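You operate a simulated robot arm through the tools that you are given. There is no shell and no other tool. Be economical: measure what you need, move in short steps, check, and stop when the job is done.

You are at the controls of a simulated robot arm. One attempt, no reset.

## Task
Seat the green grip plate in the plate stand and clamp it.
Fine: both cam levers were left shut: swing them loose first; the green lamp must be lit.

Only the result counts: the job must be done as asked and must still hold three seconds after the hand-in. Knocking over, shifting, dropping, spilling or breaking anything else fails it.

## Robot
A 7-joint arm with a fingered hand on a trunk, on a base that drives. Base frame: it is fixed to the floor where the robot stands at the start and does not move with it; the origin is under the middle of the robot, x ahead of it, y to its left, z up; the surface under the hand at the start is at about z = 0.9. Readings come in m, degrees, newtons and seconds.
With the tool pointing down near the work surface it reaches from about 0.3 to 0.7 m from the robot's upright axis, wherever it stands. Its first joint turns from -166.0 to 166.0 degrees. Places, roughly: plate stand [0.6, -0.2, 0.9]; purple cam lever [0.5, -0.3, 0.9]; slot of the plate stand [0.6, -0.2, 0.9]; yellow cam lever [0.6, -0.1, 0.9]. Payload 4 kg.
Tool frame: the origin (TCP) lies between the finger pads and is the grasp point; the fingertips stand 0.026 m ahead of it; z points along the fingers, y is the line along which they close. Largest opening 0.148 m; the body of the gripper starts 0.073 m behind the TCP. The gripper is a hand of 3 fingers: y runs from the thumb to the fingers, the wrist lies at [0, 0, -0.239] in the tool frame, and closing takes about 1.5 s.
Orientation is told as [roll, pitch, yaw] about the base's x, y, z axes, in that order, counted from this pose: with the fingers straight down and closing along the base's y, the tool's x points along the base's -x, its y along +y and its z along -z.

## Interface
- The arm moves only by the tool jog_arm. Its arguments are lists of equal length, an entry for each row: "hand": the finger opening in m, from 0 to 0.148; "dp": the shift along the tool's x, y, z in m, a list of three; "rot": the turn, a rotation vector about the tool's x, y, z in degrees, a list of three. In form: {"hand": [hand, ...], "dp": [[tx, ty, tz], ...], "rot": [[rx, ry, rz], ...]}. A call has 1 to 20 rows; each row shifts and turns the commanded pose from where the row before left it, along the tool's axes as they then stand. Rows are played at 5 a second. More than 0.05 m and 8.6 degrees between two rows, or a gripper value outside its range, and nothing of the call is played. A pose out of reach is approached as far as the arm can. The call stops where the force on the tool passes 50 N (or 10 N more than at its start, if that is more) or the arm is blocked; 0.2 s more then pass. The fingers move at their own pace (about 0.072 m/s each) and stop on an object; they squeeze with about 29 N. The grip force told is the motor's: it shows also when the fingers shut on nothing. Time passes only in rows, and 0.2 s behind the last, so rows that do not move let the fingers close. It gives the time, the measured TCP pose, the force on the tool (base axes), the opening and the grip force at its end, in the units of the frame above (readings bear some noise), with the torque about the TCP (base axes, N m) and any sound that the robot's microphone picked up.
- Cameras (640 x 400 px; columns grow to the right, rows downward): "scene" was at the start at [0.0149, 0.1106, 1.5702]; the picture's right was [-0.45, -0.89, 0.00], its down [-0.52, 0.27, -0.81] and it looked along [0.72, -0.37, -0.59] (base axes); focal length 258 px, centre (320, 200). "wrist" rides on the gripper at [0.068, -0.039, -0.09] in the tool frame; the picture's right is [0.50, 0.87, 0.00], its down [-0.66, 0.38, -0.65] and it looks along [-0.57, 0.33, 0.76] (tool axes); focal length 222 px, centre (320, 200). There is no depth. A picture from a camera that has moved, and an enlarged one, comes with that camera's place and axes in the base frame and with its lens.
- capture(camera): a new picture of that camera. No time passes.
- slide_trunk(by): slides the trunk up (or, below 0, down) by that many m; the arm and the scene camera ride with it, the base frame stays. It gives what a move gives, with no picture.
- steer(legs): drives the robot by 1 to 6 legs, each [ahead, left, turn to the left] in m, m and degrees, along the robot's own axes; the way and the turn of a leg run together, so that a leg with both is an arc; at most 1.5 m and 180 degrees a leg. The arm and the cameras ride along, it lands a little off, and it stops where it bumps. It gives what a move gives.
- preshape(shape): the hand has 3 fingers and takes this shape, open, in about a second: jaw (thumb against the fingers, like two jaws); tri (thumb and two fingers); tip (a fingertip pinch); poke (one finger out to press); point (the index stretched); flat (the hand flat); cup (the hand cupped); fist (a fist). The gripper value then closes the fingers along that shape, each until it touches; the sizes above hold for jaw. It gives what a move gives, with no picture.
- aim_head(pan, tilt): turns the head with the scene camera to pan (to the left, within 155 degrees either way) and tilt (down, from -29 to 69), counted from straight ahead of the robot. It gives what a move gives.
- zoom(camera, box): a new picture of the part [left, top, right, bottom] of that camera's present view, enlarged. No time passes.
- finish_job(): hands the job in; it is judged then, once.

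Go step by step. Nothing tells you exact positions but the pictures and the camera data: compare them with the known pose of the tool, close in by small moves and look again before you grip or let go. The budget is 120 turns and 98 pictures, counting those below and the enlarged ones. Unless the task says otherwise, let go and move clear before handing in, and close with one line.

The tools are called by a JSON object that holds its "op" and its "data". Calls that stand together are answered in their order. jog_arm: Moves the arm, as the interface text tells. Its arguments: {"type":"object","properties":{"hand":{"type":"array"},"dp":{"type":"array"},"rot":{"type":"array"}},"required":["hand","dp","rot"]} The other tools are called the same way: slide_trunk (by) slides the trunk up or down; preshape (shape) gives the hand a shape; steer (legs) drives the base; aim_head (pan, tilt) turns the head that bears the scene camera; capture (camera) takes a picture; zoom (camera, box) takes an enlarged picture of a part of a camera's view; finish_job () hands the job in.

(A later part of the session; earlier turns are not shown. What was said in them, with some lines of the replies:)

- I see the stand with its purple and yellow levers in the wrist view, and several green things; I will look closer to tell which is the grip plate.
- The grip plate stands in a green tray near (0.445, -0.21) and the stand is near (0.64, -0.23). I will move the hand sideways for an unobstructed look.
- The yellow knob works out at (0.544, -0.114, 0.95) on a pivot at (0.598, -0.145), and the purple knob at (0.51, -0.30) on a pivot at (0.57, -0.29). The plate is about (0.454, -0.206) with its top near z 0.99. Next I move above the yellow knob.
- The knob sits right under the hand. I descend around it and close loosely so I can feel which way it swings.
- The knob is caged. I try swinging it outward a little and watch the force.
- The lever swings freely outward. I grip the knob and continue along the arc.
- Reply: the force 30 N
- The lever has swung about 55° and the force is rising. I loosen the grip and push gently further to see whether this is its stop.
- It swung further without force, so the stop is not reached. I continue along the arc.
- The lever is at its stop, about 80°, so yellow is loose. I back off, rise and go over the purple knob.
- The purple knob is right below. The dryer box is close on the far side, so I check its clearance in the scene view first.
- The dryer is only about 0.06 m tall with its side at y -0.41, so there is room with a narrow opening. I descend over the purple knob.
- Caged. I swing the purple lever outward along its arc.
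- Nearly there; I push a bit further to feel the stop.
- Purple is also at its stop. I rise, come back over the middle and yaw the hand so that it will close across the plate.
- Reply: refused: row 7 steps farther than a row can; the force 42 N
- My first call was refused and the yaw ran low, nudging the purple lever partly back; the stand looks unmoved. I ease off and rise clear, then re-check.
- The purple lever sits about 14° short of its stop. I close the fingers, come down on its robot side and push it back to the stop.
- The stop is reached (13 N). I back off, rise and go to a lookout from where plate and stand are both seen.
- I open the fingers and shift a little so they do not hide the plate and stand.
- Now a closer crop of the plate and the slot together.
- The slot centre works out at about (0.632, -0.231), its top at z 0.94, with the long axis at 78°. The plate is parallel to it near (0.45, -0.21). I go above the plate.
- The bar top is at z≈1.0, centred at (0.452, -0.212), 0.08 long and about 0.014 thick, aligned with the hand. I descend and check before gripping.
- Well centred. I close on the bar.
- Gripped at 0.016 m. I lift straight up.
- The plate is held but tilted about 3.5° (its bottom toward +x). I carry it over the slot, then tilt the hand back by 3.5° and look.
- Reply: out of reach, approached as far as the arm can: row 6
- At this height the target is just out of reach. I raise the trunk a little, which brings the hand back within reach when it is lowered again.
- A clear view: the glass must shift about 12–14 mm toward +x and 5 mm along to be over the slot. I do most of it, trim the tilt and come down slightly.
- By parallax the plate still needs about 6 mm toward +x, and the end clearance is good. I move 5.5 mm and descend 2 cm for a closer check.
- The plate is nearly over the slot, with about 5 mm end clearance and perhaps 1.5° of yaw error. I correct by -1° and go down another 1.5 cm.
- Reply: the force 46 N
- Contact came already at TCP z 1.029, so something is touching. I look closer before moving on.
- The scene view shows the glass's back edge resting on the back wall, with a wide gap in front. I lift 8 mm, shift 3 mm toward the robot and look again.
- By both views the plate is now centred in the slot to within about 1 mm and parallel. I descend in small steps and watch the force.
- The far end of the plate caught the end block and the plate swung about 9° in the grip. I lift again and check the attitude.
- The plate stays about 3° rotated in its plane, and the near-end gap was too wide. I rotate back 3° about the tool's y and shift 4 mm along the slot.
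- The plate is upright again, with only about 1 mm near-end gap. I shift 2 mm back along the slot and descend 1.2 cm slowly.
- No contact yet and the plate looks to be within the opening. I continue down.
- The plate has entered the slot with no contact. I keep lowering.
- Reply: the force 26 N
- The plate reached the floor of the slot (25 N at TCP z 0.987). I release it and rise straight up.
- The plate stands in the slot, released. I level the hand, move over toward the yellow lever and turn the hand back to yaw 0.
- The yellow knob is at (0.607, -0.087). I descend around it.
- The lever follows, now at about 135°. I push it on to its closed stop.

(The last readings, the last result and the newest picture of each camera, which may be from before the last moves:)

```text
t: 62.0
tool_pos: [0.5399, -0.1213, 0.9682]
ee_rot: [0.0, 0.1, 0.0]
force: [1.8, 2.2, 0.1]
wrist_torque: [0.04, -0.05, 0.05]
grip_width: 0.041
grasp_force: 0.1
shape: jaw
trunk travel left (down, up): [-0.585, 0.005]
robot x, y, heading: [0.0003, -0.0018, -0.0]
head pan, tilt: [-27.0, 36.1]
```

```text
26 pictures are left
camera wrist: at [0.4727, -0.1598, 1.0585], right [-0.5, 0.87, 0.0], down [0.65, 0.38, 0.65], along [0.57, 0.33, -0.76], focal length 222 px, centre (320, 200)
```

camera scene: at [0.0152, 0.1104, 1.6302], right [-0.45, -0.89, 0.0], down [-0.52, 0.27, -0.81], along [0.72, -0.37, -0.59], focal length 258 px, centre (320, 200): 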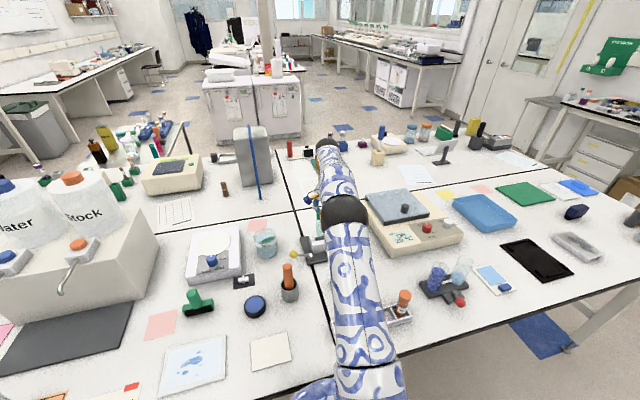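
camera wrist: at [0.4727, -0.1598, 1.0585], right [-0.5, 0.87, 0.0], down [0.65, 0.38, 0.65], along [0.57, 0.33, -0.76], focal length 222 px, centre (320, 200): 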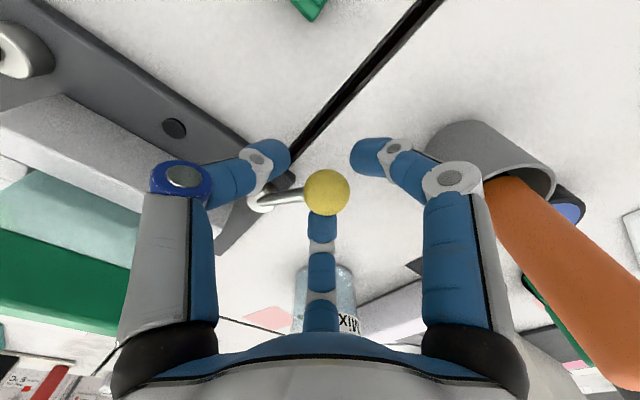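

{"op": "jog_arm", "data": {"hand": [0.04, 0.04, 0.04, 0.04], "dp": [[0.002, -0.004, 0], [0.002, -0.004, 0], [0.001, -0.003, 0], [0, 0, 0]], "rot": [[0, 0, 0], [0, 0, 0], [0, 0, 0], [0, 0, 0]]}}

{"op": "capture", "data": {"camera": "wrist"}}

```text
t: 63.0
tool_pos: [0.5342, -0.1324, 0.9675]
ee_rot: [0.1, 0.0, 0.0]
force: [5.1, 3.7, 0.6]
wrist_torque: [0.1, -0.1, -0.02]
grip_width: 0.043
grasp_force: 0.0
shape: jaw
trunk travel left (down, up): [-0.585, 0.005]
robot x, y, heading: [0.0014, 0.0017, 0.1]
head pan, tilt: [-27.0, 36.1]
```

```text
25 pictures are left
camera wrist: at [0.468, -0.1711, 1.0583], right [-0.5, 0.87, 0.0], down [0.66, 0.38, 0.65], along [0.57, 0.33, -0.76], focal length 222 px, centre (320, 200)
```

wrist: 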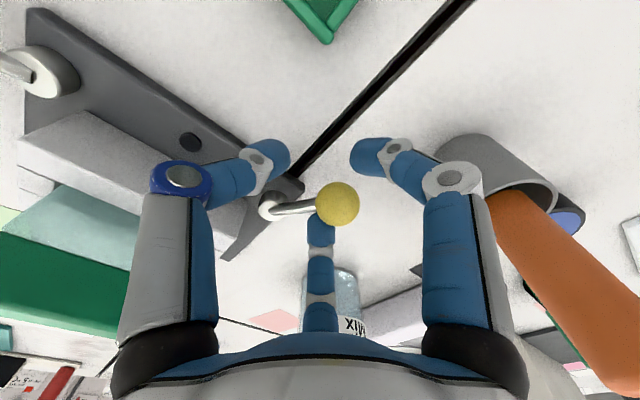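

The yellow lever is back at its closed stop. I rise and go to the purple knob at (0.553, -0.348).

{"op": "jog_arm", "data": {"hand": [0.055, 0.06, 0.06, 0.06, 0.06, 0.06, 0.06, 0.06, 0.06, 0.06, 0.06, 0.06], "dp": [[-0.004, 0.008, 0], [-0.004, 0.006, 0], [0, 0, -0.03], [0, 0, -0.04], [0, 0, -0.04], [-0.003, -0.045, 0], [-0.003, -0.046, 0], [-0.003, -0.046, 0], [-0.003, -0.046, 0], [-0.003, -0.046, 0], [0, 0, 0], [0, 0, 0]], "rot": [[0, 0, 0], [0, 0, 0], [0, 0, 0], [0, 0, 0], [0, 0, 0], [0, 0, 0], [0, 0, 0], [0, 0, 0], [0, 0, 0], [0, 0, 0], [0, 0, 0], [0, 0, 0]]}}

{"op": "capture", "data": {"camera": "wrist"}}

```text
t: 65.6
tool_pos: [0.5571, -0.3488, 1.078]
ee_rot: [0.1, 0.0, 0.0]
force: [-0.6, 0.2, -0.1]
wrist_torque: [0.01, 0.03, 0.02]
grip_width: 0.06
grasp_force: 0.1
shape: jaw
trunk travel left (down, up): [-0.585, 0.005]
robot x, y, heading: [0.0007, -0.0003, -0.0]
head pan, tilt: [-27.0, 36.1]
```

```text
24 pictures are left
camera wrist: at [0.4905, -0.3879, 1.1684], right [-0.5, 0.87, 0.0], down [0.66, 0.38, 0.65], along [0.57, 0.33, -0.76], focal length 222 px, centre (320, 200)
```

wrist: 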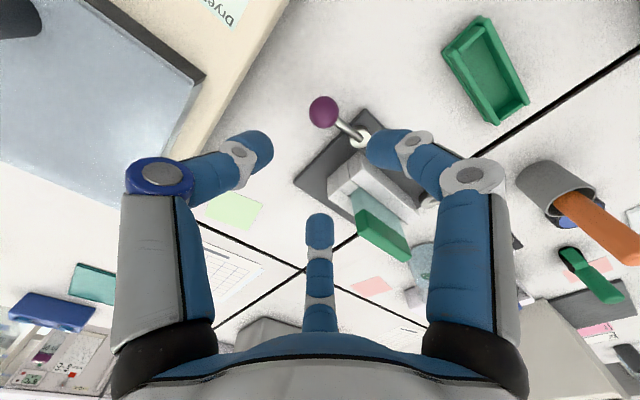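

Purple knob confirmed at (0.554, -0.347). I descend around it.

{"op": "jog_arm", "data": {"hand": [0.06, 0.06, 0.06, 0.06, 0.045, 0.045, 0.045], "dp": [[0.003, 0.001, 0.02], [0, 0, 0.03], [0, 0, 0.03], [0, 0, 0.028], [0, 0, 0], [0, 0, 0], [0, 0, 0]], "rot": [[0, 0, 0], [0, 0, 0], [0, 0, 0], [0, 0, 0], [0, 0, 0], [0, 0, 0], [0, 0, 0]]}}

{"op": "capture", "data": {"camera": "wrist"}}

```text
t: 67.2
tool_pos: [0.5545, -0.3474, 0.9693]
ee_rot: [0.1, 0.0, -0.1]
force: [0.2, -0.4, 0.2]
wrist_torque: [0.02, 0.04, 0.02]
grip_width: 0.0453
grasp_force: 0.1
shape: jaw
trunk travel left (down, up): [-0.585, 0.005]
robot x, y, heading: [0.0011, -0.0019, -0.0]
head pan, tilt: [-27.0, 36.1]
```

```text
23 pictures are left
camera wrist: at [0.4873, -0.3861, 1.0597], right [-0.5, 0.87, 0.0], down [0.66, 0.38, 0.65], along [0.57, 0.33, -0.76], focal length 222 px, centre (320, 200)
```

wrist: 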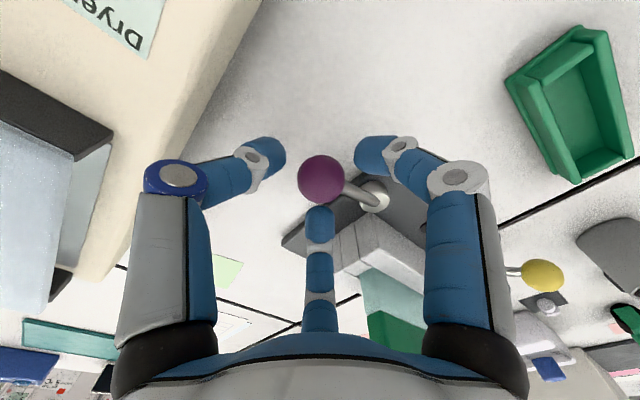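

Caged. I swing the purple lever back along its arc to the closed side.

{"op": "jog_arm", "data": {"hand": [0.045, 0.045, 0.045, 0.042, 0.04, 0.04, 0.04, 0.04, 0.04], "dp": [[0.006, 0.001, 0], [0.007, 0.003, 0], [0.0106, 0.0065, 0], [0.0093, 0.0085, 0], [0.0072, 0.0103, 0], [0.005, 0.0116, 0], [0.001, 0.008, 0], [0, 0.004, 0], [0, 0, 0]], "rot": [[0, 0, 0], [0, 0, 0], [0, 0, 0], [0, 0, 0], [0, 0, 0], [0, 0, 0], [0, 0, 0], [0, 0, 0], [0, 0, 0]]}}

{"op": "capture", "data": {"camera": "wrist"}}

```text
t: 69.2
tool_pos: [0.5084, -0.2939, 0.9693]
ee_rot: [0.1, 0.0, 0.0]
force: [-0.7, 1.0, -0.5]
wrist_torque: [-0.03, -0.03, -0.03]
grip_width: 0.0403
grasp_force: 0.1
shape: jaw
trunk travel left (down, up): [-0.585, 0.005]
robot x, y, heading: [-0.0014, 0.0014, 0.1]
head pan, tilt: [-27.0, 36.1]
```

```text
22 pictures are left
camera wrist: at [0.4416, -0.3322, 1.0596], right [-0.5, 0.87, 0.0], down [0.66, 0.38, 0.65], along [0.57, 0.33, -0.76], focal length 222 px, centre (320, 200)
```

wrist: 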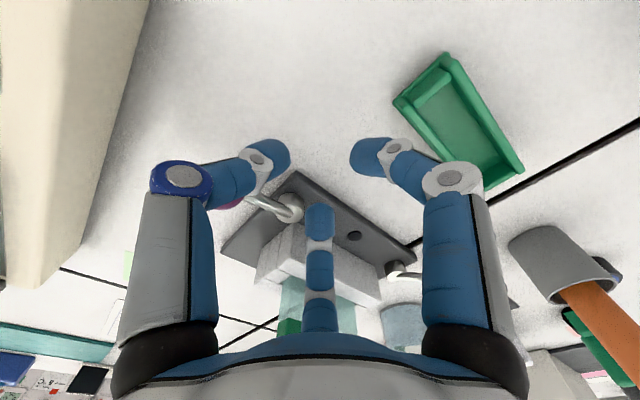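

The knob slipped out past the thumb. I rise, close the fingers and come round behind the knob to push it instead.

{"op": "jog_arm", "data": {"hand": [0.045, 0.045, 0.045, 0.03, 0.0, 0.0, 0.0, 0.0], "dp": [[0, 0.005, -0.02], [0, 0, -0.035], [0, 0, -0.035], [-0.028, -0.022, 0], [-0.028, -0.022, 0], [-0.028, -0.022, 0], [0, 0, 0], [0, 0, 0]], "rot": [[0, 0, 0], [0, 0, 0], [0, 0, 0], [0, 0, 0], [0, 0, 0], [0, 0, 0], [0, 0, 0], [0, 0, 0]]}}

{"op": "capture", "data": {"camera": "wrist"}}

```text
t: 71.0
tool_pos: [0.5918, -0.3553, 1.06]
ee_rot: [0.1, 0.0, 0.0]
force: [0.7, -0.6, -0.3]
wrist_torque: [-0.02, -0.01, -0.05]
grip_width: 0.0
grasp_force: 29.5
shape: jaw
trunk travel left (down, up): [-0.585, 0.005]
robot x, y, heading: [-0.0008, 0.0003, -0.1]
head pan, tilt: [-27.0, 36.1]
```

```text
21 pictures are left
camera wrist: at [0.5251, -0.3937, 1.1498], right [-0.5, 0.87, 0.0], down [0.66, 0.38, 0.65], along [0.57, 0.33, -0.76], focal length 222 px, centre (320, 200)
```

wrist: 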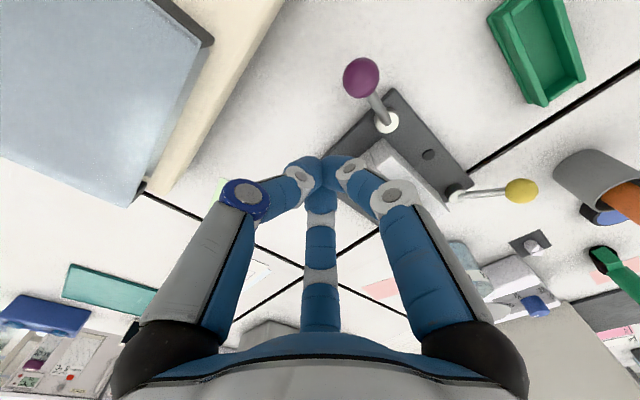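

The purple lever is at about 247°. I descend behind it and push it round with the closed fingers.

{"op": "jog_arm", "data": {"hand": [0.0, 0.0, 0.0, 0.0, 0.0, 0.0, 0.0, 0.0, 0.0, 0.0], "dp": [[0, 0, 0.03], [0, 0, 0.03], [0, 0, 0.03], [0, 0, 0], [0.012, 0, 0], [0.0113, 0.001, 0], [0.0138, 0.0014, 0], [0.0081, 0.0027, 0], [0.0082, 0.0027, 0], [0, 0, 0]], "rot": [[0, 0, 0], [0, 0, 0], [0, 0, 0], [0, 0, 0], [0, 0, 0], [0, 0, 0], [0, 0, 0], [0, 0, 0], [0, 0, 0], [0, 0, 0]]}}

{"op": "capture", "data": {"camera": "wrist"}}

```text
t: 73.2
tool_pos: [0.5389, -0.3479, 0.9706]
ee_rot: [0.0, 0.1, 0.0]
force: [0.1, 0.0, 1.1]
wrist_torque: [0.03, 0.02, 0.03]
grip_width: 0.0
grasp_force: 28.7
shape: jaw
trunk travel left (down, up): [-0.585, 0.005]
robot x, y, heading: [0.0033, 0.0028, 0.1]
head pan, tilt: [-27.0, 36.1]
```

```text
20 pictures are left
camera wrist: at [0.4717, -0.3856, 1.0603], right [-0.5, 0.87, 0.0], down [0.66, 0.38, 0.65], along [0.57, 0.33, -0.76], focal length 222 px, centre (320, 200)
```

wrist: 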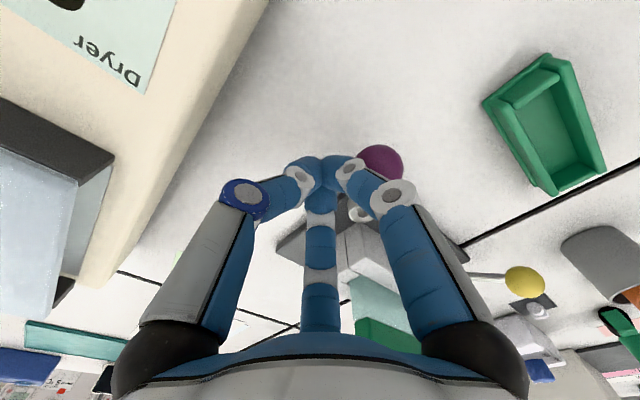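

It follows, now near 213°. I continue to the closed stop.

{"op": "jog_arm", "data": {"hand": [0.0, 0.0, 0.0, 0.0, 0.0, 0.0], "dp": [[0.0075, 0.0047, 0], [0.0074, 0.0048, 0], [0.005, 0.0055, 0], [0.005, 0.0055, 0], [0.002, 0.006, 0], [0, 0, 0]], "rot": [[0, 0, 0], [0, 0, 0], [0, 0, 0], [0, 0, 0], [0, 0, 0], [0, 0, 0]]}}

{"op": "capture", "data": {"camera": "wrist"}}

```text
t: 74.6
tool_pos: [0.5128, -0.3224, 0.969]
ee_rot: [0.0, 0.0, -0.1]
force: [1.2, -9.4, 1.5]
wrist_torque: [-0.13, 0.0, 0.03]
grip_width: 0.0
grasp_force: 28.8
shape: jaw
trunk travel left (down, up): [-0.585, 0.005]
robot x, y, heading: [0.0001, -0.0019, 0.1]
head pan, tilt: [-27.0, 36.1]
```

```text
19 pictures are left
camera wrist: at [0.4448, -0.3605, 1.0601], right [-0.5, 0.87, 0.0], down [0.66, 0.38, 0.65], along [0.57, 0.33, -0.76], focal length 222 px, centre (320, 200)
```

wrist: 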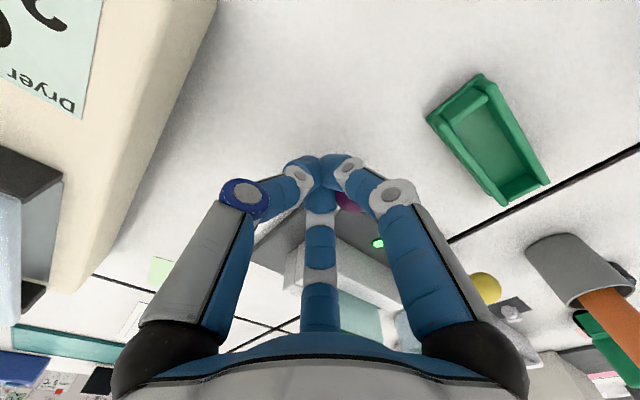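

The lamp glows green and the lever pushes back with 9 N at its stop. I back off, rise clear and check.

{"op": "jog_arm", "data": {"hand": [0.0, 0.0, 0.0, 0.0, 0.0, 0.0, 0.0, 0.0], "dp": [[0, -0.01, 0], [0, 0, -0.03], [0, 0, -0.04], [0, 0, -0.04], [0.03, 0, -0.03], [0.03, 0, -0.03], [0.03, 0, 0], [0, 0, 0]], "rot": [[0, 0, 0], [0, 0, 0], [0, 0, 0], [0, 0, 0], [0, 0, 0], [0, 0, 0], [0, 0, 0], [0, 0, 0]]}}

{"op": "capture", "data": {"camera": "wrist"}}

{"op": "zoom", "data": {"camera": "scene", "box": [270, 200, 390, 275]}}

```text
t: 76.4
tool_pos: [0.4218, -0.3307, 1.1394]
ee_rot: [0.0, 0.0, 0.0]
force: [-1.3, -0.1, 0.3]
wrist_torque: [0.02, 0.01, 0.01]
grip_width: 0.0
grasp_force: 29.3
shape: jaw
trunk travel left (down, up): [-0.585, 0.005]
robot x, y, heading: [0.0015, -0.002, -0.0]
head pan, tilt: [-27.0, 36.1]
```

```text
18 pictures are left
camera wrist: at [0.3546, -0.3694, 1.2305], right [-0.5, 0.87, 0.0], down [0.66, 0.38, 0.65], along [0.57, 0.33, -0.76], focal length 222 px, centre (320, 200)
```

wrist: 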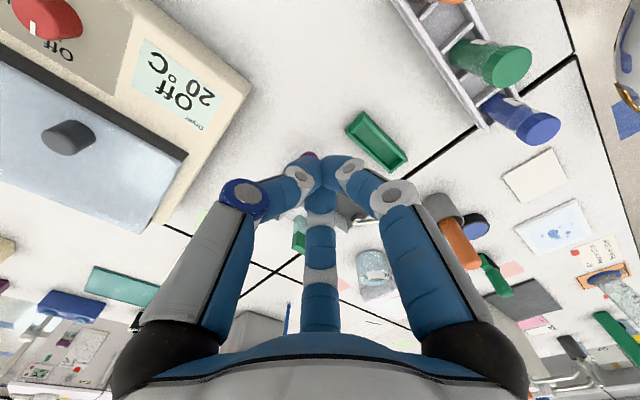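

```text
5.33 times, centred on (330, 238) of scene
camera zoom: at [0.015, 0.1104, 1.6301], right [-0.45, -0.89, 0.0], down [-0.52, 0.27, -0.81], along [0.72, -0.37, -0.59], focal length 1378 px, centre (267, 0)
```

zoom: 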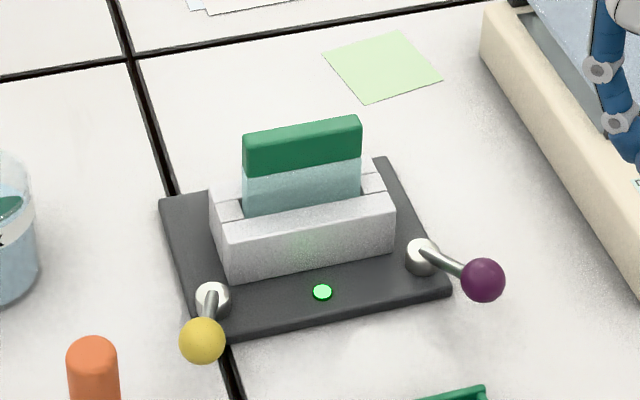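

The plate stands upright in the slot, both levers are shut, the green lamp is lit and the hand is clear, so I hand in.

{"op": "finish_job", "data": {}}

```text
The job is handed in.
```

The green grip plate is seated in the stand and both cam levers are shut. The green lamp was lit in the last picture before hand-in. On the way I nudged the purple lever and touched the plate against the slot walls twice; the stand did not appear to move.
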